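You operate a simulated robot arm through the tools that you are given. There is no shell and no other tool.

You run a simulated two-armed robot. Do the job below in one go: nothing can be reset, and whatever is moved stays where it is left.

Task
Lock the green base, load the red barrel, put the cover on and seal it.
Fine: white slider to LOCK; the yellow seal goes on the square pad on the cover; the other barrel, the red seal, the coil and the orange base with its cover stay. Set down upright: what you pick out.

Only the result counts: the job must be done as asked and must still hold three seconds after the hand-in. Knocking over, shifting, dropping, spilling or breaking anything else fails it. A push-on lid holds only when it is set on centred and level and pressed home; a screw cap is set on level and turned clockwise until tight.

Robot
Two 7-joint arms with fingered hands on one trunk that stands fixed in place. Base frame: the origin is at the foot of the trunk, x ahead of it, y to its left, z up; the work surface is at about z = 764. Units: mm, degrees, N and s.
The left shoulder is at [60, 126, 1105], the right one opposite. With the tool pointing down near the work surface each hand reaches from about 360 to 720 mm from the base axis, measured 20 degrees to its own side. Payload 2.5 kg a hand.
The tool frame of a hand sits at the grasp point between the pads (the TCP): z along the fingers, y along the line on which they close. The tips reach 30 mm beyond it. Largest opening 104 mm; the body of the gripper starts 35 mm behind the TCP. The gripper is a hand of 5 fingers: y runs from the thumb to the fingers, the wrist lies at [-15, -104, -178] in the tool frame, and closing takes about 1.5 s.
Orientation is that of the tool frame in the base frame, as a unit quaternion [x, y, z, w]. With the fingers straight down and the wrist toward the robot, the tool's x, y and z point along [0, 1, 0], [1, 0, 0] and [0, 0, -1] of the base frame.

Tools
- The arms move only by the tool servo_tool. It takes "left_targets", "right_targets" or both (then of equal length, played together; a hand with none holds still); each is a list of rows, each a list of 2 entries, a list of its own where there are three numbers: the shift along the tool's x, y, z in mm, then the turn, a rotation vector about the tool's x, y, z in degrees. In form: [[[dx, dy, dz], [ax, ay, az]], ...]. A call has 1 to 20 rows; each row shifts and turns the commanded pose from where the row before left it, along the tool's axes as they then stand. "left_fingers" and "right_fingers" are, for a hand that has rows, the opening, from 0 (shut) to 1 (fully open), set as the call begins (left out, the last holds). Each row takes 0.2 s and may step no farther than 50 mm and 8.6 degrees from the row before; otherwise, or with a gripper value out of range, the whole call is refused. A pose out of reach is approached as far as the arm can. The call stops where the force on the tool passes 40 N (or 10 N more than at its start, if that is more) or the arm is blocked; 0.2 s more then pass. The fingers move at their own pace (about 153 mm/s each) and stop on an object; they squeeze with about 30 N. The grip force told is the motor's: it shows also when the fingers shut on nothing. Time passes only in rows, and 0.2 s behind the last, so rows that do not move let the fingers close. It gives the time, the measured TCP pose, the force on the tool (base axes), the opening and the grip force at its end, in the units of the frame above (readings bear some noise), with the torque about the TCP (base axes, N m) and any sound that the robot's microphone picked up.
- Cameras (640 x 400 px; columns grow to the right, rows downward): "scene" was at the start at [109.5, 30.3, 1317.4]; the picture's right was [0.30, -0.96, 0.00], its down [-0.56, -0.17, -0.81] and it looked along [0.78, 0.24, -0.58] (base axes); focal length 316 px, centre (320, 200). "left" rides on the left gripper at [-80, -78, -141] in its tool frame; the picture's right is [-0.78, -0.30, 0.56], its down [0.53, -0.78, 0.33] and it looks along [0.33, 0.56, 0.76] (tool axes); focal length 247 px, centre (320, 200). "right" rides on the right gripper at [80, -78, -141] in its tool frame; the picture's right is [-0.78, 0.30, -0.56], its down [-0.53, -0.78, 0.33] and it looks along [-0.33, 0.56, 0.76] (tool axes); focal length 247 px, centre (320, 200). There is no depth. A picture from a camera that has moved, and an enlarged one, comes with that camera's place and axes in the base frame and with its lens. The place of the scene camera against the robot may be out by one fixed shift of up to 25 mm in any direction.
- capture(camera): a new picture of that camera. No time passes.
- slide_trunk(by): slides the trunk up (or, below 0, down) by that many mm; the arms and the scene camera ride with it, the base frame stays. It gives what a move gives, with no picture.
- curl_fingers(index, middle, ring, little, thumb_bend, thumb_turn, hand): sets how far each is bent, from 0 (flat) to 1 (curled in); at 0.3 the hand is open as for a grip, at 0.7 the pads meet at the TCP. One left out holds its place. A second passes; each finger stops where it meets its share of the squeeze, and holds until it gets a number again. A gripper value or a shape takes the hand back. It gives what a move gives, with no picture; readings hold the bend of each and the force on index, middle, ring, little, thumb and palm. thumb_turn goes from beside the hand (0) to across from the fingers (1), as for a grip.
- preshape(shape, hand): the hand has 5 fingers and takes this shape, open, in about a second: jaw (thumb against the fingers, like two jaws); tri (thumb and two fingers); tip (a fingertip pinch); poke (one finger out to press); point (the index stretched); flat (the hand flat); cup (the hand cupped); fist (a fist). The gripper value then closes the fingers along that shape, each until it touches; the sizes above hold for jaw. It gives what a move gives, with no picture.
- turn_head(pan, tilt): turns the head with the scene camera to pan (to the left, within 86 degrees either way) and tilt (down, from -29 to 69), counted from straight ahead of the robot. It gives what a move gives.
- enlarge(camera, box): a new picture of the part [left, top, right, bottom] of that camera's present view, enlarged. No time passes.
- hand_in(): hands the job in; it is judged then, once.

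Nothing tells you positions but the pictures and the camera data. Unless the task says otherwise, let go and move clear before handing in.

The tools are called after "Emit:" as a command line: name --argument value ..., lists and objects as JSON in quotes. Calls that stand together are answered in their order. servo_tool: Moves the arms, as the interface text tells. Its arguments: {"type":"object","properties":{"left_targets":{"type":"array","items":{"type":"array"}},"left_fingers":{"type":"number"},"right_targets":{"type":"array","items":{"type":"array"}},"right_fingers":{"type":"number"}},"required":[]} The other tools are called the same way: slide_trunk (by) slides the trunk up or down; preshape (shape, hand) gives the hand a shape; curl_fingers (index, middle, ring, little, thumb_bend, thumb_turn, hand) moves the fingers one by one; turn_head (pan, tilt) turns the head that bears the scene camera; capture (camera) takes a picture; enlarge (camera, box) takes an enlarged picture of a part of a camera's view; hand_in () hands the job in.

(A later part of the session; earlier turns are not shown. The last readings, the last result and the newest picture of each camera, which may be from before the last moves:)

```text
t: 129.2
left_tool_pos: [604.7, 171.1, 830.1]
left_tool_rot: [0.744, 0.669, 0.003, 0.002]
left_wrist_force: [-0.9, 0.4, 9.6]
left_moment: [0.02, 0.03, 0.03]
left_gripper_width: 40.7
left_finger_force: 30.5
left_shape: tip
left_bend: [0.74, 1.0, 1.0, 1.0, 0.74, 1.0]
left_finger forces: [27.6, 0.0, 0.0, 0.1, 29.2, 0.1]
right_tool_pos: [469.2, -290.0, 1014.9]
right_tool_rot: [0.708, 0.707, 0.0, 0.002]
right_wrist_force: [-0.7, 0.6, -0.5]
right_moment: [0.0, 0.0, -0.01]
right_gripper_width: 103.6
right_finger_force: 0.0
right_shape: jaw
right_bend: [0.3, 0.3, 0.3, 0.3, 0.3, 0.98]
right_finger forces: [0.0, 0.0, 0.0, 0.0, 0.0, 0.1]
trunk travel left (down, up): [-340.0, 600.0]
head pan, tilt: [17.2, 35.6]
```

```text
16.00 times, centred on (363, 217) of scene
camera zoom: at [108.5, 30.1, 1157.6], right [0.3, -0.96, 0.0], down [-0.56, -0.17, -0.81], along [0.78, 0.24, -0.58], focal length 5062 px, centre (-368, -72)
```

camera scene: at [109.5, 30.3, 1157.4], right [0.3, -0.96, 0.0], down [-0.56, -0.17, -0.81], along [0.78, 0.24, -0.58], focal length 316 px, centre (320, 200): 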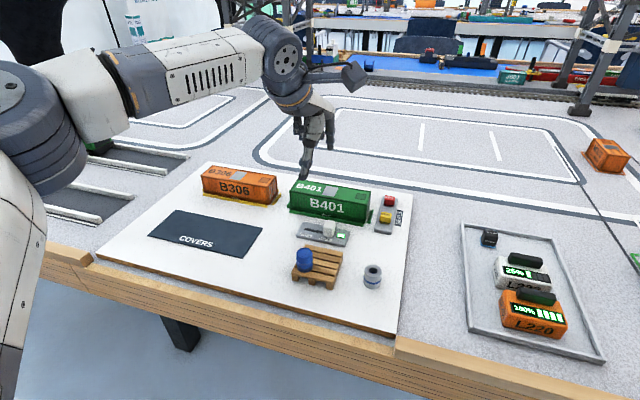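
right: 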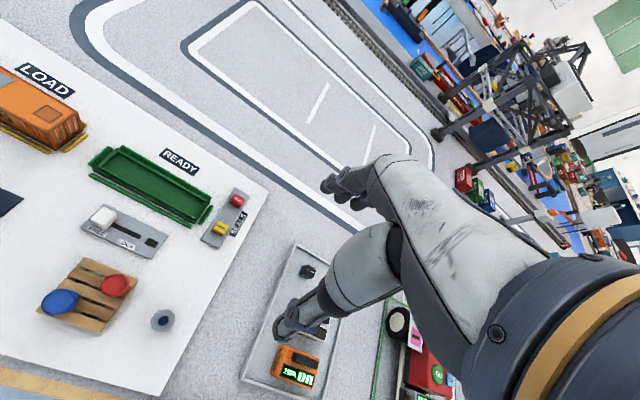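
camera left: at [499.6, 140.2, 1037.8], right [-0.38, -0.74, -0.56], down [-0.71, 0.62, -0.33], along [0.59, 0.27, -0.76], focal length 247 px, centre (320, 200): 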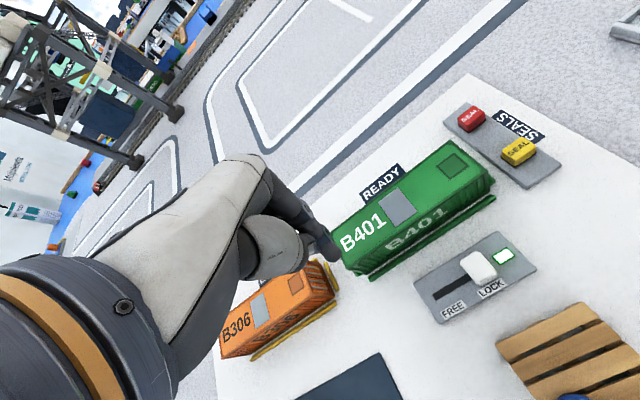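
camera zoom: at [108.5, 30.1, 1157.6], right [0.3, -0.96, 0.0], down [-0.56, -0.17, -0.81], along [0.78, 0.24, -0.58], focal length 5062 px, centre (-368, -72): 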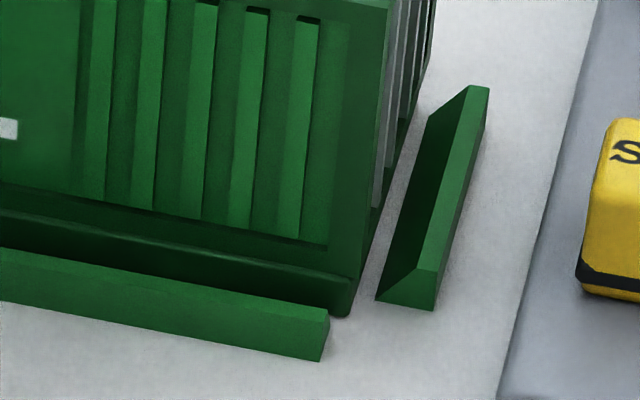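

There is a strip at the right end again, so the yaw is a hair counter-clockwise. I'll rotate +0.4° with the light load and check.

Emit:
servo_tool --left_targets '[[[0, 0, -2.5], [0, 0, 0]], [[0, 0, 0], [0, 0, 0.5]], [[0, 0, 2], [0, 0, 0]], [[0, 0, 0], [0, 0, 0]]]'

Emit:
enlarge --camera "scene" --box '[284, 200, 300, 214]'

Emit:
enlarge --camera "scene" --box '[355, 210, 371, 224]'

Emit:
enlarge --camera "left" --box '[425, 180, 475, 222]'

```text
t: 130.2
left_tool_pos: [604.4, 170.8, 831.6]
left_tool_rot: [0.747, 0.665, 0.003, 0.001]
left_wrist_force: [0.6, -0.5, 10.3]
left_moment: [-0.01, -0.08, 0.08]
left_gripper_width: 40.8
left_finger_force: 30.0
left_shape: tip
left_bend: [0.74, 1.0, 1.0, 1.0, 0.74, 1.0]
left_finger forces: [28.9, 0.0, 0.1, 0.0, 28.2, 0.0]
right_tool_pos: [469.0, -290.8, 1014.9]
right_tool_rot: [0.707, 0.707, 0.0, 0.0]
right_wrist_force: [0.4, -1.0, 0.5]
right_moment: [0.0, 0.04, -0.02]
right_gripper_width: 103.6
right_finger_force: 0.1
right_shape: jaw
right_bend: [0.3, 0.3, 0.3, 0.3, 0.3, 0.98]
right_finger forces: [0.0, 0.1, 0.0, 0.0, 0.0, 0.1]
trunk travel left (down, up): [-340.0, 600.0]
head pan, tilt: [17.2, 35.6]
```

```text
16.00 times, centred on (292, 207) of scene
camera zoom: at [108.7, 30.1, 1157.6], right [0.3, -0.96, 0.0], down [-0.56, -0.17, -0.81], along [0.78, 0.24, -0.58], focal length 5062 px, centre (768, 88)
```

zoom: 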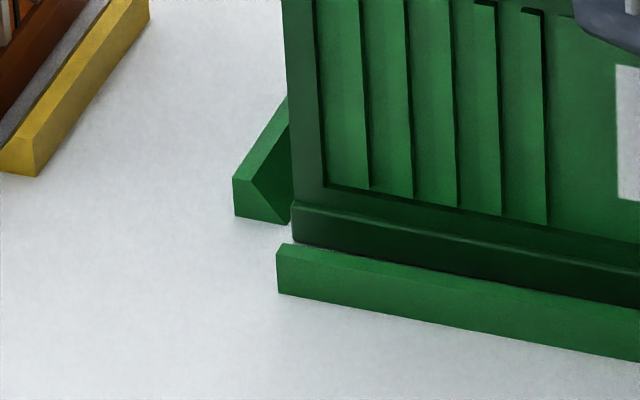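

```text
16.00 times, centred on (363, 217) of scene
camera zoom: at [108.7, 30.1, 1157.6], right [0.3, -0.96, 0.0], down [-0.56, -0.17, -0.81], along [0.78, 0.24, -0.58], focal length 5062 px, centre (-368, -72)
```

zoom: 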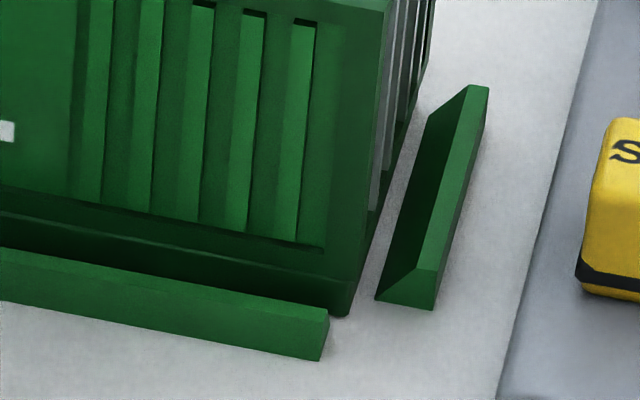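

```text
9.52 times, centred on (450, 201) of left
camera zoom: at [517.1, 99.4, 972.5], right [-0.38, -0.74, -0.56], down [-0.71, 0.62, -0.34], along [0.59, 0.27, -0.76], focal length 2352 px, centre (-918, 190)
```

zoom: 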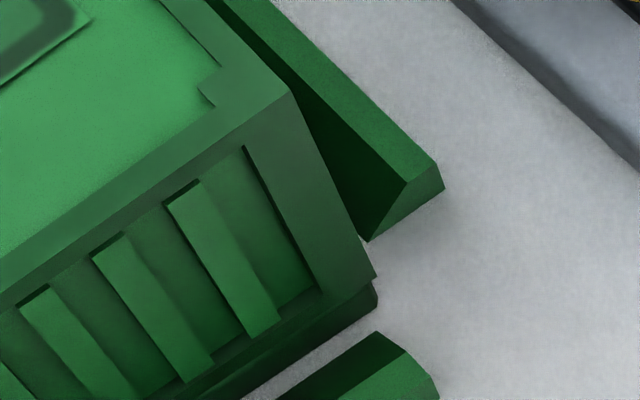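

Close to flush at both ends. Releasing now under the light downward load, without moving the hand.

Emit:
servo_tool --left_targets '[[[0, 0, 0], [0, 0, 0]], [[0, 0, 0], [0, 0, 0]], [[0, 0, 0], [0, 0, 0]], [[0, 0, 0], [0, 0, 0]], [[0, 0, 0], [0, 0, 0]]]' --left_fingers 0.62

Emit:
enlarge --camera "scene" --box '[284, 200, 300, 214]'

Emit:
enlarge --camera "scene" --box '[355, 210, 371, 224]'

Emit:
enlarge --camera "scene" --box '[270, 140, 400, 230]'

```text
t: 131.4
left_tool_pos: [603.9, 171.8, 829.7]
left_tool_rot: [0.746, 0.665, 0.002, 0.0]
left_wrist_force: [-0.3, 0.7, -0.1]
left_moment: [-0.03, 0.03, -0.02]
left_gripper_width: 63.9
left_finger_force: 0.1
left_shape: tip
left_bend: [0.3, 0.98, 0.99, 0.99, 0.64, 1.0]
left_finger forces: [0.1, 0.0, 0.0, 0.0, 0.0, 0.1]
right_tool_pos: [469.8, -290.2, 1014.5]
right_tool_rot: [0.707, 0.707, 0.0, 0.0]
right_wrist_force: [0.3, 0.9, 0.3]
right_moment: [0.01, -0.03, -0.02]
right_gripper_width: 103.6
right_finger_force: 0.0
right_shape: jaw
right_bend: [0.3, 0.3, 0.3, 0.3, 0.3, 0.98]
right_finger forces: [0.0, 0.1, 0.0, 0.1, 0.0, 0.1]
trunk travel left (down, up): [-340.0, 600.0]
head pan, tilt: [17.2, 35.6]
```

```text
16.00 times, centred on (292, 207) of scene
camera zoom: at [109.5, 30.3, 1157.3], right [0.3, -0.96, 0.0], down [-0.56, -0.17, -0.81], along [0.78, 0.24, -0.58], focal length 5062 px, centre (768, 88)
```

zoom: 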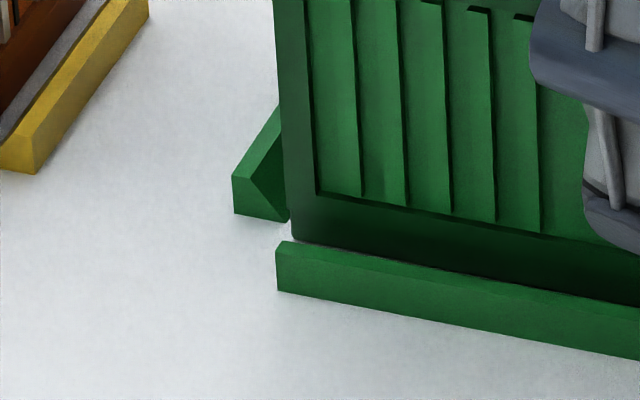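

```text
16.00 times, centred on (363, 217) of scene
camera zoom: at [109.5, 30.3, 1157.3], right [0.3, -0.96, 0.0], down [-0.56, -0.17, -0.81], along [0.78, 0.24, -0.58], focal length 5062 px, centre (-368, -72)
```

zoom: 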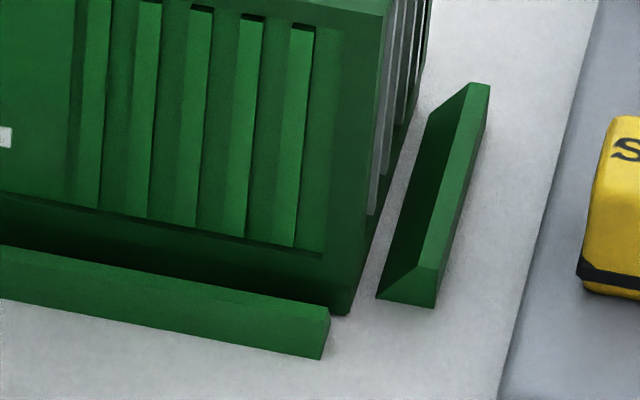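

```text
4.44 times, centred on (335, 185) of scene
camera zoom: at [109.5, 30.3, 1157.3], right [0.3, -0.96, 0.0], down [-0.56, -0.17, -0.81], along [0.78, 0.24, -0.58], focal length 1406 px, centre (253, 267)
```

zoom: 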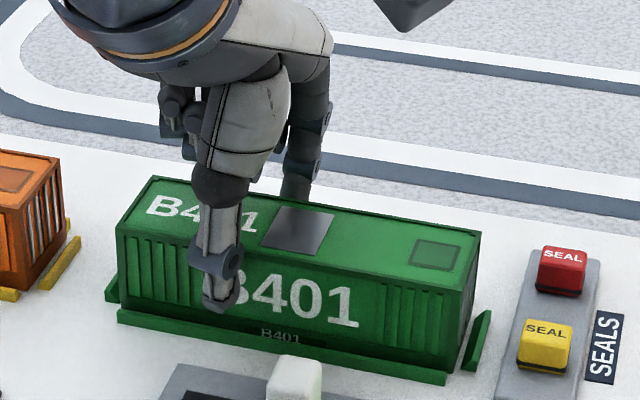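

Now the cover dropped flush at both ends, with no strip visible, just like the orange unit. Lifting the hand straight up and checking from the left camera.

Emit:
servo_tool --left_targets '[[[0, 0, -10], [0, 0, 0]], [[0, 0, -20], [0, 0, 0]], [[0, 0, -25], [0, 0, 0]], [[20, -10, -10], [0, 0, 0]], [[20, -10, 0], [0, 0, 0]], [[0, 0, 0], [0, 0, 0]]]'

Emit:
enlarge --camera "left" --box '[330, 120, 510, 280]'

Emit:
enlarge --camera "scene" --box '[276, 188, 308, 216]'

Emit:
enlarge --camera "scene" --box '[346, 200, 378, 228]'

Emit:
enlarge --camera "scene" --box '[310, 200, 342, 228]'

```text
t: 132.8
left_tool_pos: [589.8, 211.8, 896.5]
left_tool_rot: [0.747, 0.665, 0.002, 0.0]
left_wrist_force: [-0.2, 0.1, -0.8]
left_moment: [-0.01, -0.01, -0.01]
left_gripper_width: 64.2
left_finger_force: 0.0
left_shape: tip
left_bend: [0.29, 0.98, 0.99, 0.99, 0.64, 1.0]
left_finger forces: [0.1, 0.0, 0.0, 0.0, 0.0, 0.0]
right_tool_pos: [470.4, -290.0, 1014.3]
right_tool_rot: [0.707, 0.707, 0.0, 0.0]
right_wrist_force: [-0.5, 0.0, 0.2]
right_moment: [0.01, -0.01, -0.01]
right_gripper_width: 103.8
right_finger_force: 0.0
right_shape: jaw
right_bend: [0.3, 0.3, 0.3, 0.3, 0.3, 0.98]
right_finger forces: [0.1, 0.1, 0.1, 0.0, 0.0, 0.0]
trunk travel left (down, up): [-340.0, 600.0]
head pan, tilt: [17.2, 35.6]
```

```text
2.50 times, centred on (420, 200) of left
camera zoom: at [503.2, 140.7, 1036.8], right [-0.38, -0.74, -0.56], down [-0.71, 0.62, -0.33], along [0.59, 0.27, -0.76], focal length 617 px, centre (70, 200)
```

zoom: 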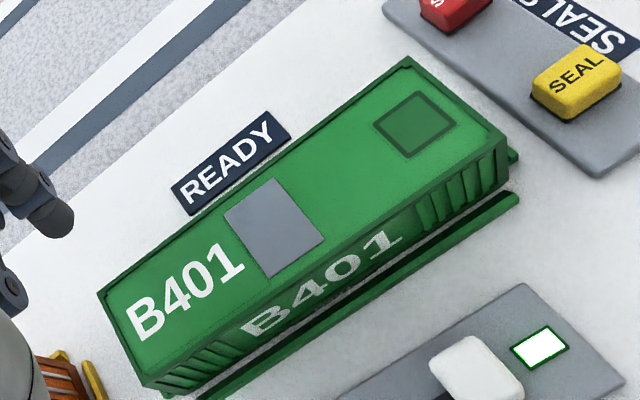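

```text
14.29 times, centred on (292, 202) of scene
camera zoom: at [109.5, 30.4, 1157.4], right [0.3, -0.96, 0.0], down [-0.56, -0.17, -0.81], along [0.78, 0.24, -0.58], focal length 4520 px, centre (720, 171)
```

zoom: 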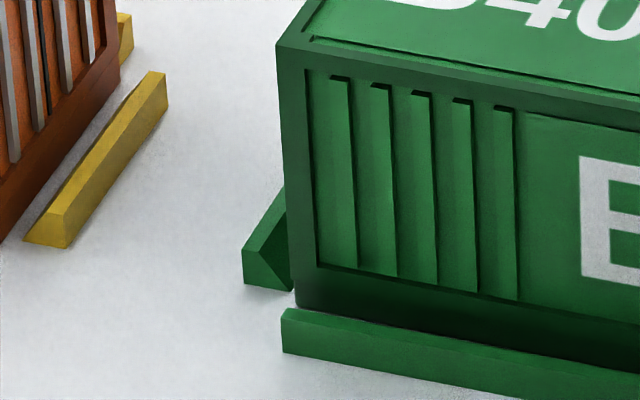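

```text
14.29 times, centred on (362, 214) of scene
camera zoom: at [109.5, 30.4, 1157.4], right [0.3, -0.96, 0.0], down [-0.56, -0.17, -0.81], along [0.78, 0.24, -0.58], focal length 4520 px, centre (-280, 0)
```

zoom: 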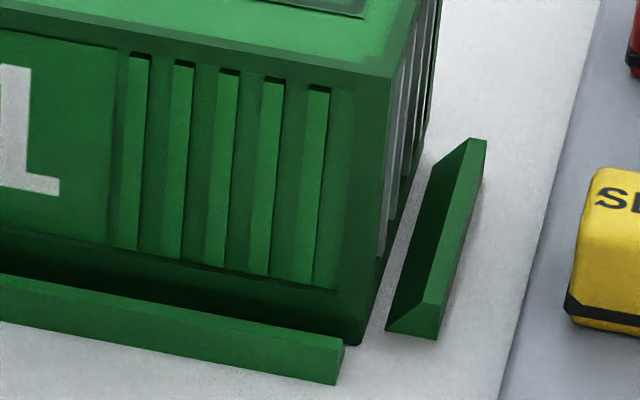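

```text
14.29 times, centred on (326, 214) of scene
camera zoom: at [109.5, 30.4, 1157.4], right [0.3, -0.96, 0.0], down [-0.56, -0.17, -0.81], along [0.78, 0.24, -0.58], focal length 4520 px, centre (234, 0)
```

zoom: 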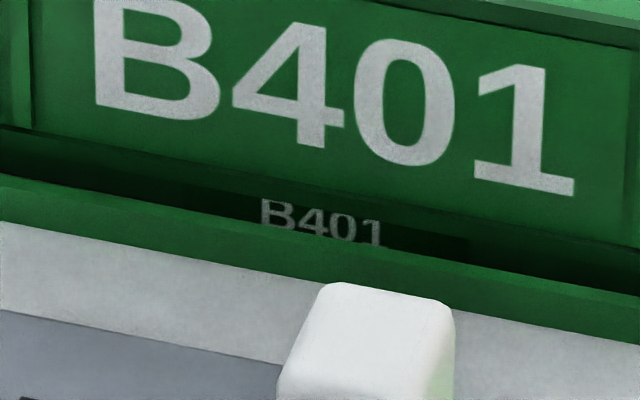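

The cover sits home with under 1 mm offset. I'll press it once more from above at the centre, so it is certain to be fully down in this position.

Emit:
servo_tool --left_targets '[[[-18, 6, 10], [0, 0, 0]], [[-18, 6, 10], [0, 0, 0]], [[-17, 6, 10], [0, 0, 0]], [[0, 0, 10], [0, 0, 0]], [[0, 0, 3], [0, 0, 0]], [[0, 0, 0], [0, 0, 0]], [[0, 0, 0], [0, 0, 0]]]' --left_fingers 0

```text
t: 134.4
left_tool_pos: [600.7, 158.3, 851.8]
left_tool_rot: [0.747, 0.665, 0.002, 0.0]
left_wrist_force: [-0.1, 0.5, 0.2]
left_moment: [0.01, -0.01, 0.0]
left_gripper_width: 0.0
left_finger_force: 30.1
left_shape: tip
left_bend: [0.7, 1.0, 1.0, 1.0, 0.54, 1.0]
left_finger forces: [0.1, 0.0, 0.0, 0.0, 0.0, 0.0]
right_tool_pos: [471.0, -289.8, 1013.4]
right_tool_rot: [0.708, 0.707, 0.001, 0.0]
right_wrist_force: [0.5, 0.2, 0.2]
right_moment: [0.03, -0.02, -0.03]
right_gripper_width: 103.6
right_finger_force: 0.0
right_shape: jaw
right_bend: [0.3, 0.3, 0.3, 0.3, 0.3, 0.98]
right_finger forces: [0.1, 0.0, 0.0, 0.1, 0.0, 0.0]
trunk travel left (down, up): [-340.0, 600.0]
head pan, tilt: [17.2, 35.6]
```

Adjusting +6 mm in x to be over the centre line and pressing with a compensating drift.

Emit:
servo_tool --left_targets '[[[0, 6, 0], [0, 0, 0]], [[0, 0, 4], [0, 0, 0]], [[0, 0, 2], [0, 0, 0]], [[0, -0.3, 2], [0, 0, 0]], [[0, -0.7, 2], [0, 0, 0]], [[0, -0.7, 2], [0, 0, 0]], [[0, -0.7, 2], [0, 0, 0]], [[0, 0, 0], [0, 0, 0]]]'

```text
t: 136.2
left_tool_pos: [603.7, 156.8, 843.7]
left_tool_rot: [0.747, 0.665, 0.005, 0.005]
left_wrist_force: [-5.9, 2.2, 24.9]
left_moment: [0.15, 0.0, 0.01]
left_gripper_width: 0.1
left_finger_force: 29.8
left_shape: tip
left_bend: [0.7, 1.0, 1.0, 1.0, 0.57, 1.0]
left_finger forces: [0.1, 0.1, 0.0, 0.0, 29.6, 0.1]
right_tool_pos: [468.8, -290.0, 1017.2]
right_tool_rot: [0.707, 0.707, 0.001, 0.001]
right_wrist_force: [0.4, 0.0, -0.5]
right_moment: [-0.03, -0.07, 0.01]
right_gripper_width: 104.0
right_finger_force: 0.2
right_shape: jaw
right_bend: [0.3, 0.3, 0.3, 0.3, 0.3, 0.98]
right_finger forces: [0.0, 0.0, 0.0, 0.1, 0.0, 0.0]
trunk travel left (down, up): [-340.0, 600.0]
head pan, tilt: [17.2, 35.6]
```

Same height as before, so the cover was already fully down. One slightly stronger push, then off.

Emit:
servo_tool --left_targets '[[[0, -0.8, 1.5], [0, 0, 0]], [[0, -0.8, 1.5], [0, 0, 0]], [[0, -0.8, 1.5], [0, 0, 0]], [[0, -0.8, 1], [0, 0, 0]], [[0, 0, 0], [0, 0, 0]]]'

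```text
t: 137.4
left_tool_pos: [600.5, 156.5, 843.0]
left_tool_rot: [0.747, 0.665, 0.006, 0.007]
left_wrist_force: [-0.1, 5.0, 35.2]
left_moment: [0.24, -0.18, 0.07]
left_gripper_width: 0.0
left_finger_force: 30.3
left_shape: tip
left_bend: [0.7, 1.0, 1.0, 1.0, 0.58, 1.0]
left_finger forces: [7.9, 0.0, 0.0, 0.0, 30.1, 0.0]
right_tool_pos: [468.1, -290.8, 1015.2]
right_tool_rot: [0.707, 0.707, 0.0, 0.002]
right_wrist_force: [-0.3, 0.8, 0.2]
right_moment: [-0.05, 0.0, 0.02]
right_gripper_width: 103.8
right_finger_force: 0.0
right_shape: jaw
right_bend: [0.3, 0.3, 0.3, 0.3, 0.3, 0.98]
right_finger forces: [0.0, 0.0, 0.0, 0.1, 0.0, 0.0]
trunk travel left (down, up): [-340.0, 600.0]
head pan, tilt: [17.2, 35.6]
```

Pressed to 35 N; the cover is home. Now the seal. I'll lift off and back, and set a hand posture with only index and thumb for pinching and the other three fingers straightened out of the way.

Emit:
servo_tool --left_targets '[[[0, 0, -6], [0, 0, 0]], [[0, 0, -10], [0, 0, 0]], [[0, 0, -20], [0, 0, 0]], [[0, -10, -20], [0, 0, 0]], [[0, -20, -5], [0, 0, 0]], [[0, 0, 0], [0, 0, 0]]]'

Emit:
enlarge --camera "scene" --box '[270, 150, 400, 240]'

Emit:
enlarge --camera "left" --box '[330, 100, 510, 260]'

```text
t: 138.8
left_tool_pos: [570.6, 162.7, 891.1]
left_tool_rot: [0.746, 0.666, 0.001, 0.0]
left_wrist_force: [-0.1, -0.9, -0.7]
left_moment: [0.02, 0.01, 0.03]
left_gripper_width: 0.0
left_finger_force: 30.4
left_shape: tip
left_bend: [0.7, 1.0, 1.0, 1.0, 0.57, 1.0]
left_finger forces: [0.1, 0.0, 0.0, 0.0, 0.0, 0.0]
right_tool_pos: [470.2, -291.3, 1013.6]
right_tool_rot: [0.707, 0.707, -0.001, 0.0]
right_wrist_force: [-0.1, -0.5, 0.6]
right_moment: [0.03, -0.01, 0.01]
right_gripper_width: 103.7
right_finger_force: 0.1
right_shape: jaw
right_bend: [0.3, 0.3, 0.3, 0.3, 0.3, 0.98]
right_finger forces: [0.0, 0.0, 0.0, 0.1, 0.0, 0.0]
trunk travel left (down, up): [-340.0, 600.0]
head pan, tilt: [17.2, 35.6]
```

```text
4.44 times, centred on (335, 195) of scene
camera zoom: at [109.4, 30.4, 1157.4], right [0.3, -0.96, 0.0], down [-0.56, -0.17, -0.81], along [0.78, 0.24, -0.58], focal length 1406 px, centre (253, 222)
```

zoom: 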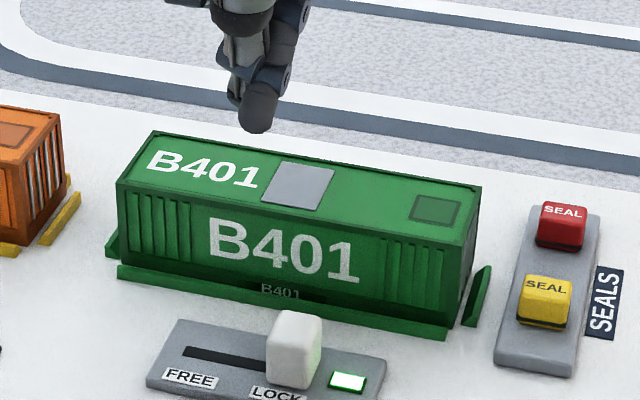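

```text
2.50 times, centred on (420, 180) of left
camera zoom: at [484.7, 91.7, 1033.3], right [-0.38, -0.74, -0.56], down [-0.71, 0.62, -0.33], along [0.59, 0.27, -0.76], focal length 617 px, centre (70, 250)
```

zoom: 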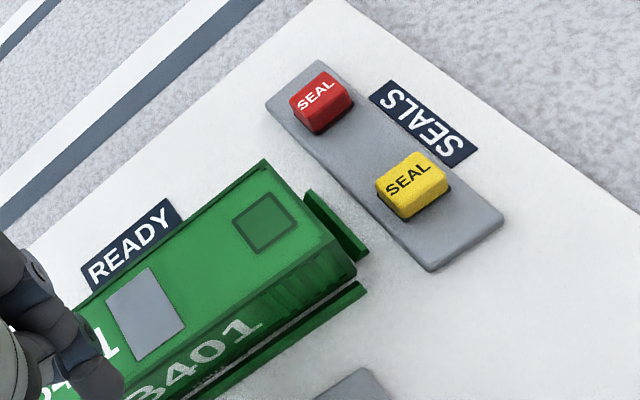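

The seal is clearly visible at about (593, 43). Now trying the posture: index and thumb half closed, the other fingers flat.

Emit:
curl_fingers --hand "left" --index 0.5 --middle 0 --ring 0 --little 0 --thumb_bend 0.5 --thumb_turn 1

Emit:
capture --camera "left"

Emit:
enlarge --camera "scene" --box '[250, 80, 400, 200]'

```text
t: 139.8
left_tool_pos: [570.7, 164.2, 892.6]
left_tool_rot: [0.747, 0.665, 0.002, 0.0]
left_wrist_force: [0.3, 0.0, 0.1]
left_moment: [-0.01, 0.01, -0.02]
left_gripper_width: 51.1
left_finger_force: 0.0
left_shape: fingers
left_bend: [0.5, 0.0, 0.0, 0.0, 0.5, 1.0]
left_finger forces: [0.1, 0.1, 0.0, 0.0, 0.1, 0.0]
right_tool_pos: [471.3, -290.7, 1014.4]
right_tool_rot: [0.707, 0.707, 0.001, 0.0]
right_wrist_force: [0.1, 0.1, 0.2]
right_moment: [0.0, -0.01, -0.02]
right_gripper_width: 103.8
right_finger_force: 0.1
right_shape: jaw
right_bend: [0.3, 0.3, 0.3, 0.3, 0.3, 0.98]
right_finger forces: [0.1, 0.0, 0.0, 0.1, 0.0, 0.1]
trunk travel left (down, up): [-340.0, 600.0]
head pan, tilt: [17.2, 35.6]
```

```text
taken
camera left: at [484.9, 91.5, 1033.4], right [-0.38, -0.74, -0.56], down [-0.71, 0.62, -0.33], along [0.59, 0.27, -0.76], focal length 247 px, centre (320, 200)
```

left: 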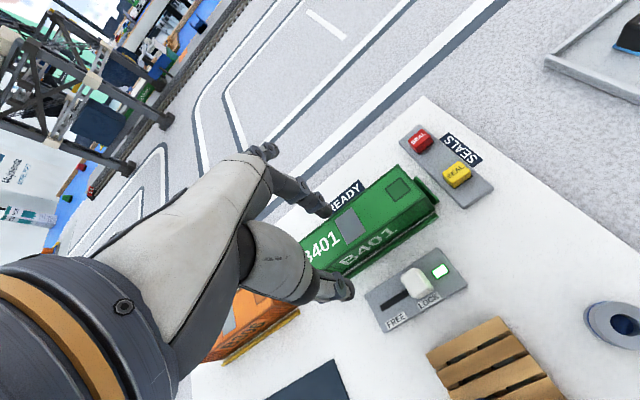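

```text
3.33 times, centred on (325, 140) of scene
camera zoom: at [109.5, 30.3, 1157.4], right [0.3, -0.96, 0.0], down [-0.56, -0.17, -0.81], along [0.78, 0.24, -0.58], focal length 1055 px, centre (303, 400)
```

zoom: 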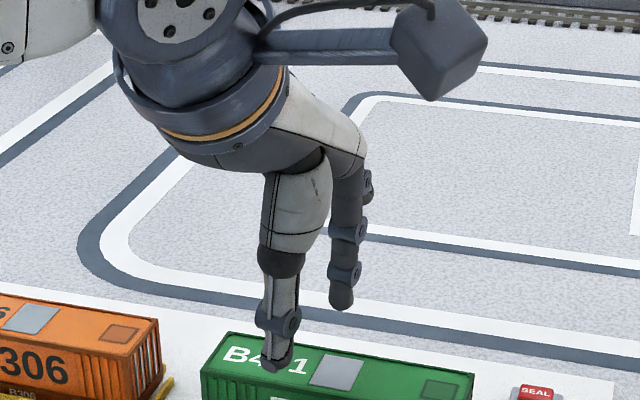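

The three other fingers now stick out well above. The index and thumb are slightly offset sideways in this mode, so I'll try the tip shape first (opened to about 36 mm) and then straighten only the other fingers.

Emit:
preshape --hand "left" --shape "tip"

Emit:
servo_tool --left_targets '[[[0, 0, 0], [0, 0, 0]], [[0, 0, 0], [0, 0, 0]], [[0, 0, 0], [0, 0, 0]], [[0, 0, 0], [0, 0, 0]], [[0, 0, 0], [0, 0, 0]]]' --left_fingers 0.35

Emit:
curl_fingers --hand "left" --middle 0 --ring 0 --little 0

Emit:
capture --camera "left"

Emit:
enlarge --camera "scene" --box '[250, 80, 400, 200]'

```text
t: 140.7
left_tool_pos: [570.6, 164.2, 892.3]
left_tool_rot: [0.746, 0.666, 0.002, 0.0]
left_wrist_force: [0.2, -0.1, 0.0]
left_moment: [0.0, 0.03, -0.03]
left_gripper_width: 103.6
left_finger_force: 0.0
left_shape: tip
left_bend: [0.3, 0.98, 0.99, 0.99, 0.3, 0.98]
left_finger forces: [0.0, 0.1, 0.0, 0.1, 0.0, 0.0]
right_tool_pos: [469.5, -289.3, 1013.8]
right_tool_rot: [0.708, 0.707, 0.0, 0.0]
right_wrist_force: [0.3, 0.4, -0.7]
right_moment: [0.01, 0.01, 0.0]
right_gripper_width: 103.7
right_finger_force: 0.0
right_shape: jaw
right_bend: [0.3, 0.3, 0.3, 0.3, 0.3, 0.98]
right_finger forces: [0.0, 0.1, 0.0, 0.0, 0.0, 0.1]
trunk travel left (down, up): [-340.0, 600.0]
head pan, tilt: [17.2, 35.6]
```

```text
t: 141.9
left_tool_pos: [571.5, 162.8, 891.9]
left_tool_rot: [0.747, 0.665, 0.001, 0.0]
left_wrist_force: [-0.1, 0.5, -0.7]
left_moment: [0.03, -0.02, -0.01]
left_gripper_width: 37.2
left_finger_force: 0.0
left_shape: tip
left_bend: [0.73, 0.98, 0.99, 0.99, 0.73, 1.0]
left_finger forces: [0.0, 0.0, 0.1, 0.0, 0.0, 0.1]
right_tool_pos: [470.1, -290.8, 1013.3]
right_tool_rot: [0.707, 0.707, 0.0, 0.0]
right_wrist_force: [-0.6, -1.0, 0.6]
right_moment: [-0.01, 0.03, 0.03]
right_gripper_width: 103.7
right_finger_force: 0.1
right_shape: jaw
right_bend: [0.3, 0.3, 0.3, 0.3, 0.3, 0.98]
right_finger forces: [0.0, 0.0, 0.1, 0.1, 0.1, 0.1]
trunk travel left (down, up): [-340.0, 600.0]
head pan, tilt: [17.2, 35.6]
```

```text
t: 142.9
left_tool_pos: [571.4, 164.9, 893.0]
left_tool_rot: [0.747, 0.665, 0.0, 0.0]
left_wrist_force: [-0.1, 0.2, 0.2]
left_moment: [0.01, -0.03, -0.02]
left_gripper_width: 36.7
left_finger_force: 0.2
left_shape: fingers
left_bend: [0.73, 0.0, 0.0, 0.0, 0.73, 1.0]
left_finger forces: [0.0, 0.0, 0.0, 0.1, 0.1, 0.0]
right_tool_pos: [472.5, -290.1, 1014.6]
right_tool_rot: [0.707, 0.707, 0.001, 0.0]
right_wrist_force: [-0.3, -0.2, 0.4]
right_moment: [0.0, 0.0, -0.02]
right_gripper_width: 103.8
right_finger_force: 0.1
right_shape: jaw
right_bend: [0.3, 0.3, 0.3, 0.3, 0.3, 0.98]
right_finger forces: [0.1, 0.0, 0.1, 0.0, 0.1, 0.0]
trunk travel left (down, up): [-340.0, 600.0]
head pan, tilt: [17.2, 35.6]
```

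```text
taken
camera left: at [484.9, 91.5, 1033.4], right [-0.38, -0.74, -0.56], down [-0.71, 0.62, -0.33], along [0.59, 0.27, -0.76], focal length 247 px, centre (320, 200)
```

left: 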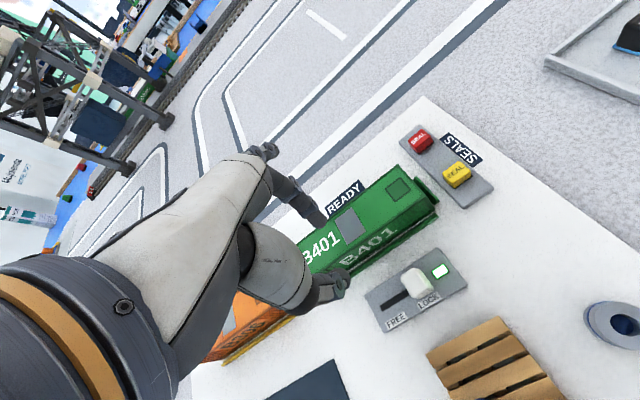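

```text
3.33 times, centred on (325, 140) of scene
camera zoom: at [109.5, 30.3, 1157.4], right [0.3, -0.96, 0.0], down [-0.56, -0.17, -0.81], along [0.78, 0.24, -0.58], focal length 1055 px, centre (303, 400)
```

zoom: 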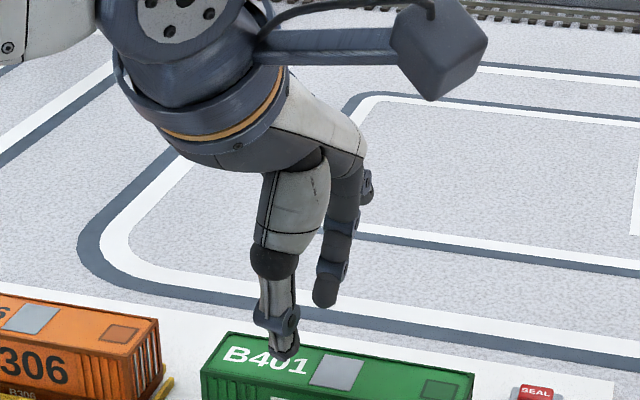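

Index and thumb are now lined up, with about 37 mm opening. I'll test closing them with individual finger commands in the air, to see whether they meet properly.

Emit:
curl_fingers --hand "left" --index 0.8 --thumb_bend 0.8

Emit:
enlarge --camera "left" --box '[240, 130, 400, 310]'

Emit:
enlarge --camera "scene" --box '[290, 110, 370, 190]'

```text
t: 143.9
left_tool_pos: [571.4, 163.3, 892.6]
left_tool_rot: [0.747, 0.665, 0.002, 0.0]
left_wrist_force: [-1.2, 0.3, 0.3]
left_moment: [0.01, 0.0, 0.01]
left_gripper_width: 0.0
left_finger_force: 0.1
left_shape: fingers
left_bend: [0.77, 0.0, 0.0, 0.0, 0.74, 1.0]
left_finger forces: [0.0, 0.0, 0.0, 0.0, 0.0, 0.1]
right_tool_pos: [471.0, -289.9, 1014.0]
right_tool_rot: [0.707, 0.707, 0.0, -0.001]
right_wrist_force: [-0.1, -0.7, -1.1]
right_moment: [0.04, 0.01, -0.01]
right_gripper_width: 103.5
right_finger_force: 0.0
right_shape: jaw
right_bend: [0.3, 0.3, 0.3, 0.3, 0.3, 0.98]
right_finger forces: [0.0, 0.0, 0.0, 0.0, 0.0, 0.1]
trunk travel left (down, up): [-340.0, 600.0]
head pan, tilt: [17.2, 35.6]
```

```text
2.22 times, centred on (320, 220) of left
camera zoom: at [484.9, 91.5, 1033.4], right [-0.38, -0.74, -0.56], down [-0.71, 0.62, -0.33], along [0.59, 0.27, -0.76], focal length 549 px, centre (320, 156)
```

zoom: 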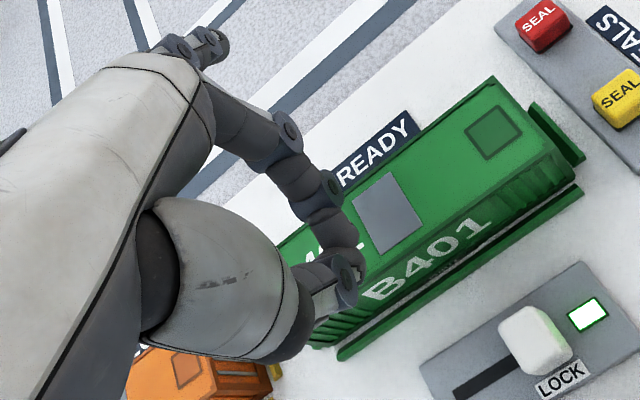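

```text
5.00 times, centred on (330, 150) of scene
camera zoom: at [109.5, 30.3, 1157.4], right [0.3, -0.96, 0.0], down [-0.56, -0.17, -0.81], along [0.78, 0.24, -0.58], focal length 1582 px, centre (270, 450)
```

zoom: 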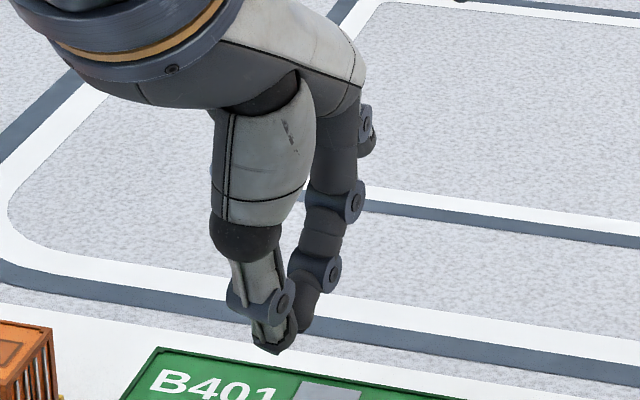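

They meet tip to tip. Now I'll open them to about 0.55 each and check the opening and alignment.

Emit:
curl_fingers --hand "left" --index 0.55 --thumb_bend 0.55

Emit:
enlarge --camera "left" --box '[240, 130, 400, 310]'

Emit:
enlarge --camera "scene" --box '[290, 110, 370, 190]'

```text
t: 144.9
left_tool_pos: [571.6, 163.0, 892.5]
left_tool_rot: [0.747, 0.665, 0.001, -0.001]
left_wrist_force: [-0.4, -0.8, 0.9]
left_moment: [-0.02, 0.01, 0.0]
left_gripper_width: 38.4
left_finger_force: 0.0
left_shape: fingers
left_bend: [0.55, 0.0, 0.0, 0.0, 0.55, 1.0]
left_finger forces: [0.0, 0.1, 0.1, 0.1, 0.1, 0.0]
right_tool_pos: [471.9, -290.3, 1014.6]
right_tool_rot: [0.707, 0.707, 0.0, 0.0]
right_wrist_force: [-0.5, 0.0, -0.1]
right_moment: [0.02, -0.01, -0.01]
right_gripper_width: 103.5
right_finger_force: 0.0
right_shape: jaw
right_bend: [0.3, 0.3, 0.3, 0.3, 0.3, 0.98]
right_finger forces: [0.1, 0.0, 0.0, 0.1, 0.0, 0.0]
trunk travel left (down, up): [-340.0, 600.0]
head pan, tilt: [17.2, 35.6]
```

```text
2.22 times, centred on (320, 220) of left
camera zoom: at [484.9, 91.5, 1033.5], right [-0.38, -0.74, -0.56], down [-0.71, 0.62, -0.33], along [0.59, 0.27, -0.76], focal length 549 px, centre (320, 156)
```

zoom: 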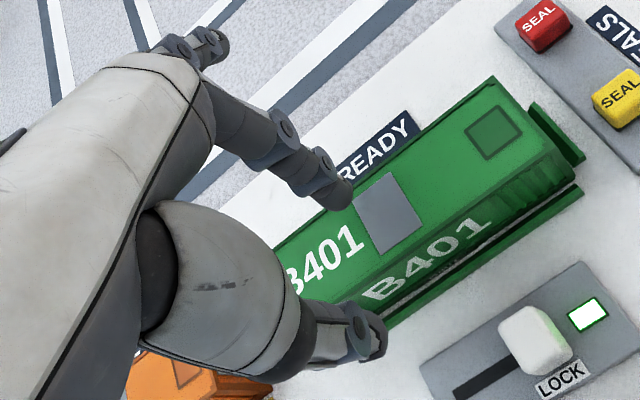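

```text
5.00 times, centred on (330, 150) of scene
camera zoom: at [109.5, 30.3, 1157.4], right [0.3, -0.96, 0.0], down [-0.56, -0.17, -0.81], along [0.78, 0.24, -0.58], focal length 1582 px, centre (270, 450)
```

zoom: 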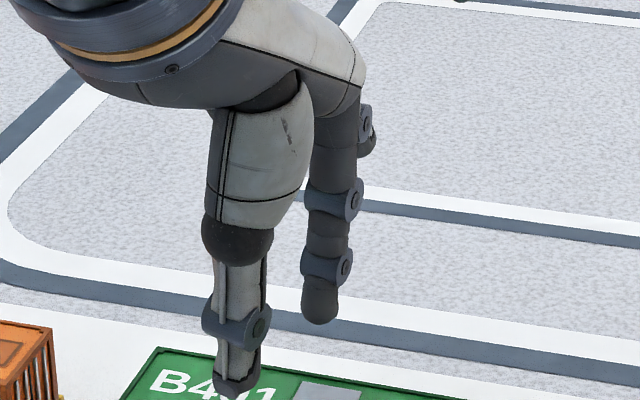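

The pinch opens to 38 mm with the others clear. Now I'll turn to about 15° clockwise and test the reach toward the seal at a safe height.

Emit:
servo_tool --left_targets '[[[0, 0, 0], [0, 0, 8.4]], [[-27.5, 13.2, 0], [0, 0, 0]], [[-27.5, 13.2, 0], [0, 0, 0]], [[-27.5, 13.2, 0], [0, 0, 0]], [[-27.5, 13.2, 0], [0, 0, 0]], [[0, 0, 0], [0, 0, 0]]]'

Emit:
capture --camera "left"

Emit:
capture --camera "scene"

```text
t: 146.3
left_tool_pos: [550.5, 84.9, 885.6]
left_tool_rot: [0.793, 0.609, 0.003, 0.0]
left_wrist_force: [0.1, -0.2, 0.0]
left_moment: [0.01, -0.04, -0.03]
left_gripper_width: 38.8
left_finger_force: 0.1
left_shape: fingers
left_bend: [0.55, 0.0, 0.0, 0.0, 0.55, 1.0]
left_finger forces: [0.1, 0.0, 0.0, 0.1, 0.1, 0.0]
left hand out of reach, approached as far as the arm can: row 3, 4, 5
right_tool_pos: [471.1, -290.9, 1013.9]
right_tool_rot: [0.707, 0.707, 0.0, 0.0]
right_wrist_force: [0.3, 0.5, 0.6]
right_moment: [-0.01, 0.0, 0.01]
right_gripper_width: 103.7
right_finger_force: 0.0
right_shape: jaw
right_bend: [0.3, 0.3, 0.3, 0.3, 0.3, 0.98]
right_finger forces: [0.0, 0.0, 0.0, 0.0, 0.0, 0.0]
trunk travel left (down, up): [-340.0, 600.0]
head pan, tilt: [17.2, 35.6]
```

```text
taken
camera left: at [455.0, 26.4, 1026.8], right [-0.49, -0.67, -0.56], down [-0.61, 0.72, -0.33], along [0.63, 0.18, -0.76], focal length 247 px, centre (320, 200)
```

left: 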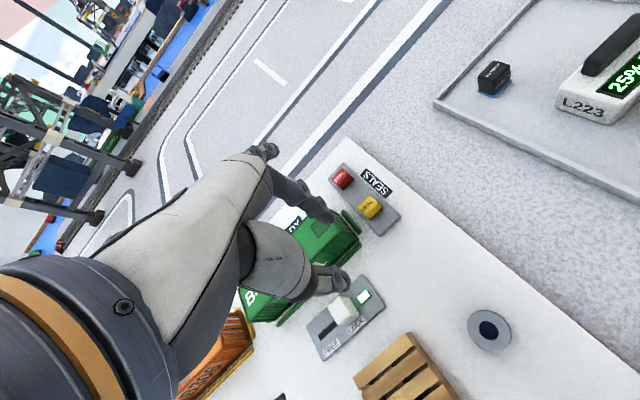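

```text
taken
camera scene: at [109.5, 30.3, 1157.4], right [0.3, -0.96, 0.0], down [-0.56, -0.17, -0.81], along [0.78, 0.24, -0.58], focal length 316 px, centre (320, 200)
```

scene: 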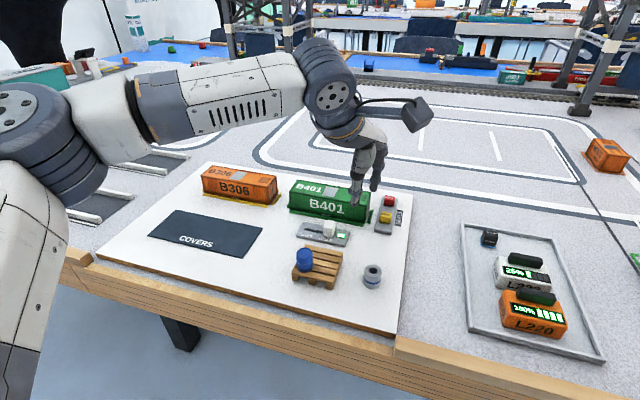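

The wrist limit stops me here with an upright hand. A better option is to keep the closing direction along x (yaw 0) but lean the hand about 30° sideways, so the wrist comes from the left. The seal faces are still gripped squarely. I'll go back left, set yaw 0, then lean.

Emit:
servo_tool --left_targets '[[[39, -8, -5], [0, 0, 0]], [[39, -8, -5], [0, 0, 0]], [[0, 0, 0], [0, 0, -7.5]], [[0, 0, 0], [0, 0, -7.46]], [[0, 0, -10], [0, -7.5, 0]], [[0, 0, 0], [0, -7.5, 0]], [[0, 0, 0], [0, -7.5, 0]], [[0, 0, 0], [0, -7.5, 0]], [[0, 0, 0], [0, 0, 0]]]'

Emit:
capture --camera "left"

Emit:
capture --camera "scene"

```text
t: 148.3
left_tool_pos: [557.3, 164.8, 906.9]
left_tool_rot: [0.683, 0.683, -0.182, 0.184]
left_wrist_force: [-0.6, -0.3, 0.2]
left_moment: [-0.02, 0.01, 0.0]
left_gripper_width: 38.1
left_finger_force: 0.0
left_shape: fingers
left_bend: [0.55, 0.0, 0.0, 0.0, 0.55, 1.0]
left_finger forces: [0.0, 0.0, 0.0, 0.0, 0.0, 0.0]
right_tool_pos: [470.8, -290.4, 1014.2]
right_tool_rot: [0.707, 0.707, 0.0, 0.0]
right_wrist_force: [0.0, -0.4, 0.4]
right_moment: [-0.01, 0.0, -0.02]
right_gripper_width: 103.4
right_finger_force: 0.1
right_shape: jaw
right_bend: [0.3, 0.3, 0.3, 0.3, 0.3, 0.98]
right_finger forces: [0.0, 0.0, 0.0, 0.0, 0.0, 0.1]
trunk travel left (down, up): [-340.0, 600.0]
head pan, tilt: [17.2, 35.6]
```

```text
taken
camera left: at [478.7, 164.6, 1069.5], right [-0.3, -0.95, -0.09], down [-0.78, 0.3, -0.56], along [0.56, -0.09, -0.83], focal length 247 px, centre (320, 200)
```

left: 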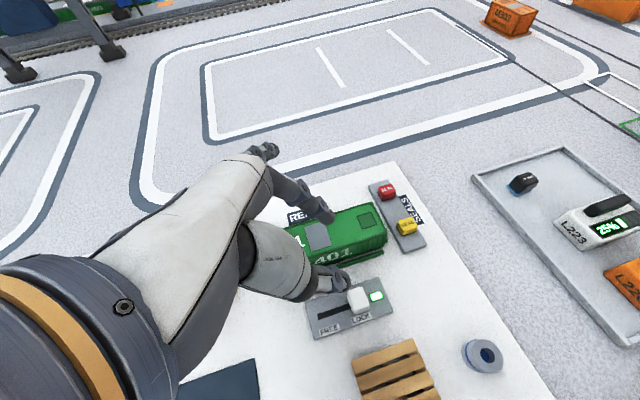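

```text
taken
camera scene: at [109.5, 30.4, 1157.4], right [0.3, -0.96, 0.0], down [-0.56, -0.17, -0.81], along [0.78, 0.24, -0.58], focal length 316 px, centre (320, 200)
```

scene: 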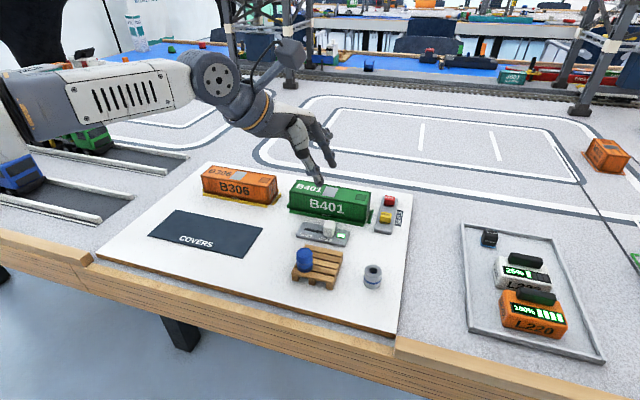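

The lean is set and the arm copes well; the seal is in clear view. Now moving toward a point above the seal at a safe height.

Emit:
servo_tool --left_targets '[[[-18.7, 8.7, 22], [0, 0, 0]], [[-18.7, 8.7, 22], [0, 0, 0]], [[-18.7, 8.7, 22], [0, 0, 0]], [[-18.7, 8.7, 22], [0, 0, 0]], [[0, 0, 0], [0, 0, 0]], [[0, 0, 0], [0, 0, 0]]]'

Emit:
capture --camera "left"

Emit:
enlarge --camera "scene" --box '[290, 130, 430, 250]'

```text
t: 149.7
left_tool_pos: [590.2, 57.8, 869.5]
left_tool_rot: [0.684, 0.682, -0.182, 0.183]
left_wrist_force: [-0.2, 0.6, -0.3]
left_moment: [-0.02, -0.01, -0.02]
left_gripper_width: 38.2
left_finger_force: 0.0
left_shape: fingers
left_bend: [0.55, 0.0, 0.0, 0.0, 0.55, 1.0]
left_finger forces: [0.1, 0.0, 0.0, 0.0, 0.1, 0.0]
right_tool_pos: [470.3, -289.5, 1015.3]
right_tool_rot: [0.707, 0.708, 0.0, 0.0]
right_wrist_force: [-0.9, -0.3, 1.4]
right_moment: [0.01, 0.02, 0.0]
right_gripper_width: 103.8
right_finger_force: 0.1
right_shape: jaw
right_bend: [0.3, 0.3, 0.3, 0.3, 0.3, 0.98]
right_finger forces: [0.0, 0.0, 0.0, 0.0, 0.1, 0.1]
trunk travel left (down, up): [-340.0, 600.0]
head pan, tilt: [17.2, 35.6]
```

```text
taken
camera left: at [512.7, 57.9, 1030.8], right [-0.3, -0.95, -0.1], down [-0.78, 0.3, -0.56], along [0.56, -0.09, -0.83], focal length 247 px, centre (320, 200)
```

left: 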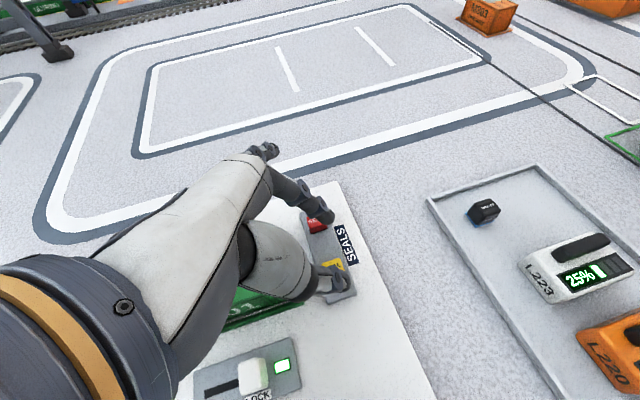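

```text
3.33 times, centred on (360, 190) of scene
camera zoom: at [109.5, 30.3, 1157.4], right [0.3, -0.96, 0.0], down [-0.56, -0.17, -0.81], along [0.78, 0.24, -0.58], focal length 1055 px, centre (187, 233)
```

zoom: 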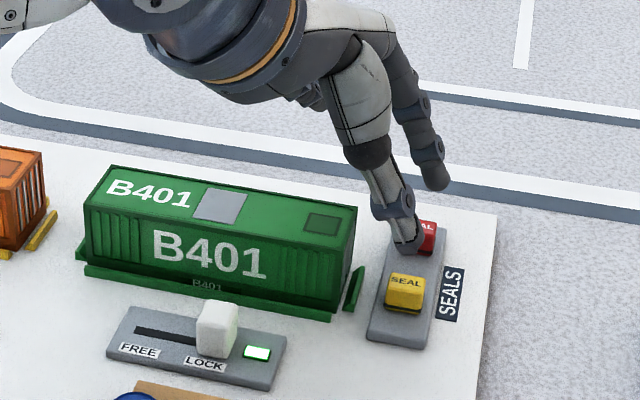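

That works with no limits hit. Zooming in on the fingers and the seal.

Emit:
enlarge --camera "left" --box '[270, 170, 390, 310]'

Emit:
enlarge --camera "scene" --box '[340, 165, 420, 235]'

```text
2.86 times, centred on (330, 240) of left
camera zoom: at [512.7, 57.9, 1030.8], right [-0.3, -0.95, -0.1], down [-0.78, 0.3, -0.56], along [0.56, -0.09, -0.83], focal length 706 px, centre (291, 86)
```

zoom: 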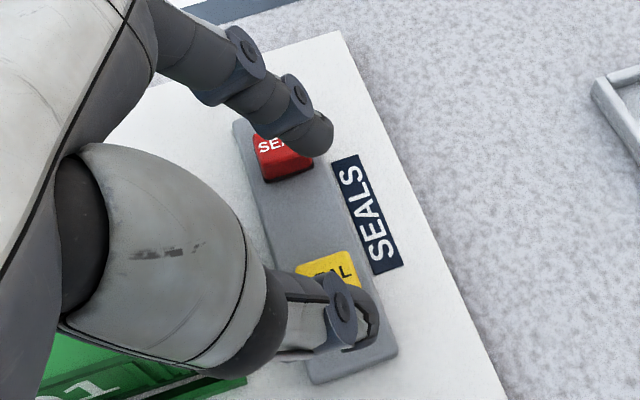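

```text
5.71 times, centred on (380, 200) of scene
camera zoom: at [109.5, 30.3, 1157.4], right [0.3, -0.96, 0.0], down [-0.56, -0.17, -0.81], along [0.78, 0.24, -0.58], focal length 1808 px, centre (-23, 200)
```

zoom: 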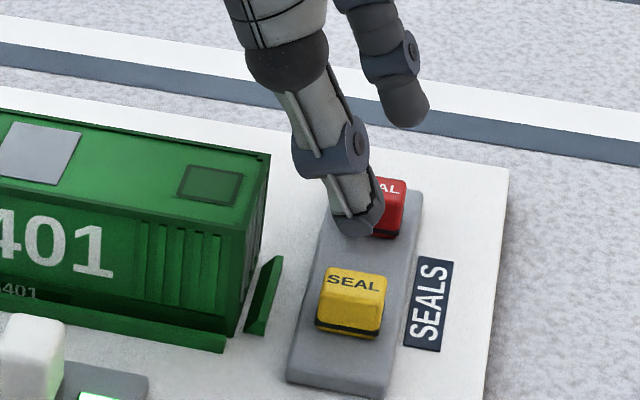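

I'll narrow the pinch to about 26 mm (0.6 each) before descending, and look again.

Emit:
curl_fingers --hand "left" --index 0.6 --thumb_bend 0.6

Emit:
enlarge --camera "left" --box '[270, 170, 390, 310]'

```text
t: 150.7
left_tool_pos: [591.1, 58.3, 869.3]
left_tool_rot: [0.683, 0.683, -0.181, 0.183]
left_wrist_force: [-1.1, -0.4, -0.2]
left_moment: [0.0, -0.02, -0.04]
left_gripper_width: 26.7
left_finger_force: 0.0
left_shape: fingers
left_bend: [0.6, 0.0, 0.0, 0.0, 0.6, 1.0]
left_finger forces: [0.0, 0.0, 0.1, 0.1, 0.1, 0.1]
right_tool_pos: [471.5, -290.1, 1014.0]
right_tool_rot: [0.707, 0.707, 0.0, 0.0]
right_wrist_force: [-0.2, 0.7, 0.3]
right_moment: [0.02, 0.0, -0.01]
right_gripper_width: 103.6
right_finger_force: 0.1
right_shape: jaw
right_bend: [0.3, 0.3, 0.3, 0.3, 0.3, 0.98]
right_finger forces: [0.0, 0.0, 0.1, 0.0, 0.0, 0.0]
trunk travel left (down, up): [-340.0, 600.0]
head pan, tilt: [17.2, 35.6]
```

```text
2.86 times, centred on (330, 240) of left
camera zoom: at [512.6, 58.1, 1031.0], right [-0.3, -0.95, -0.1], down [-0.78, 0.3, -0.56], along [0.56, -0.09, -0.83], focal length 706 px, centre (291, 86)
```

zoom: 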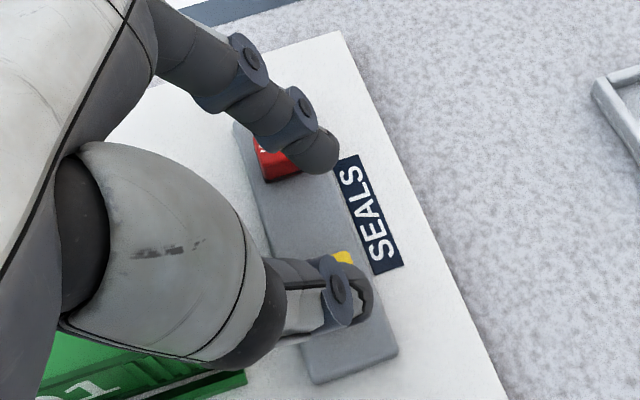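

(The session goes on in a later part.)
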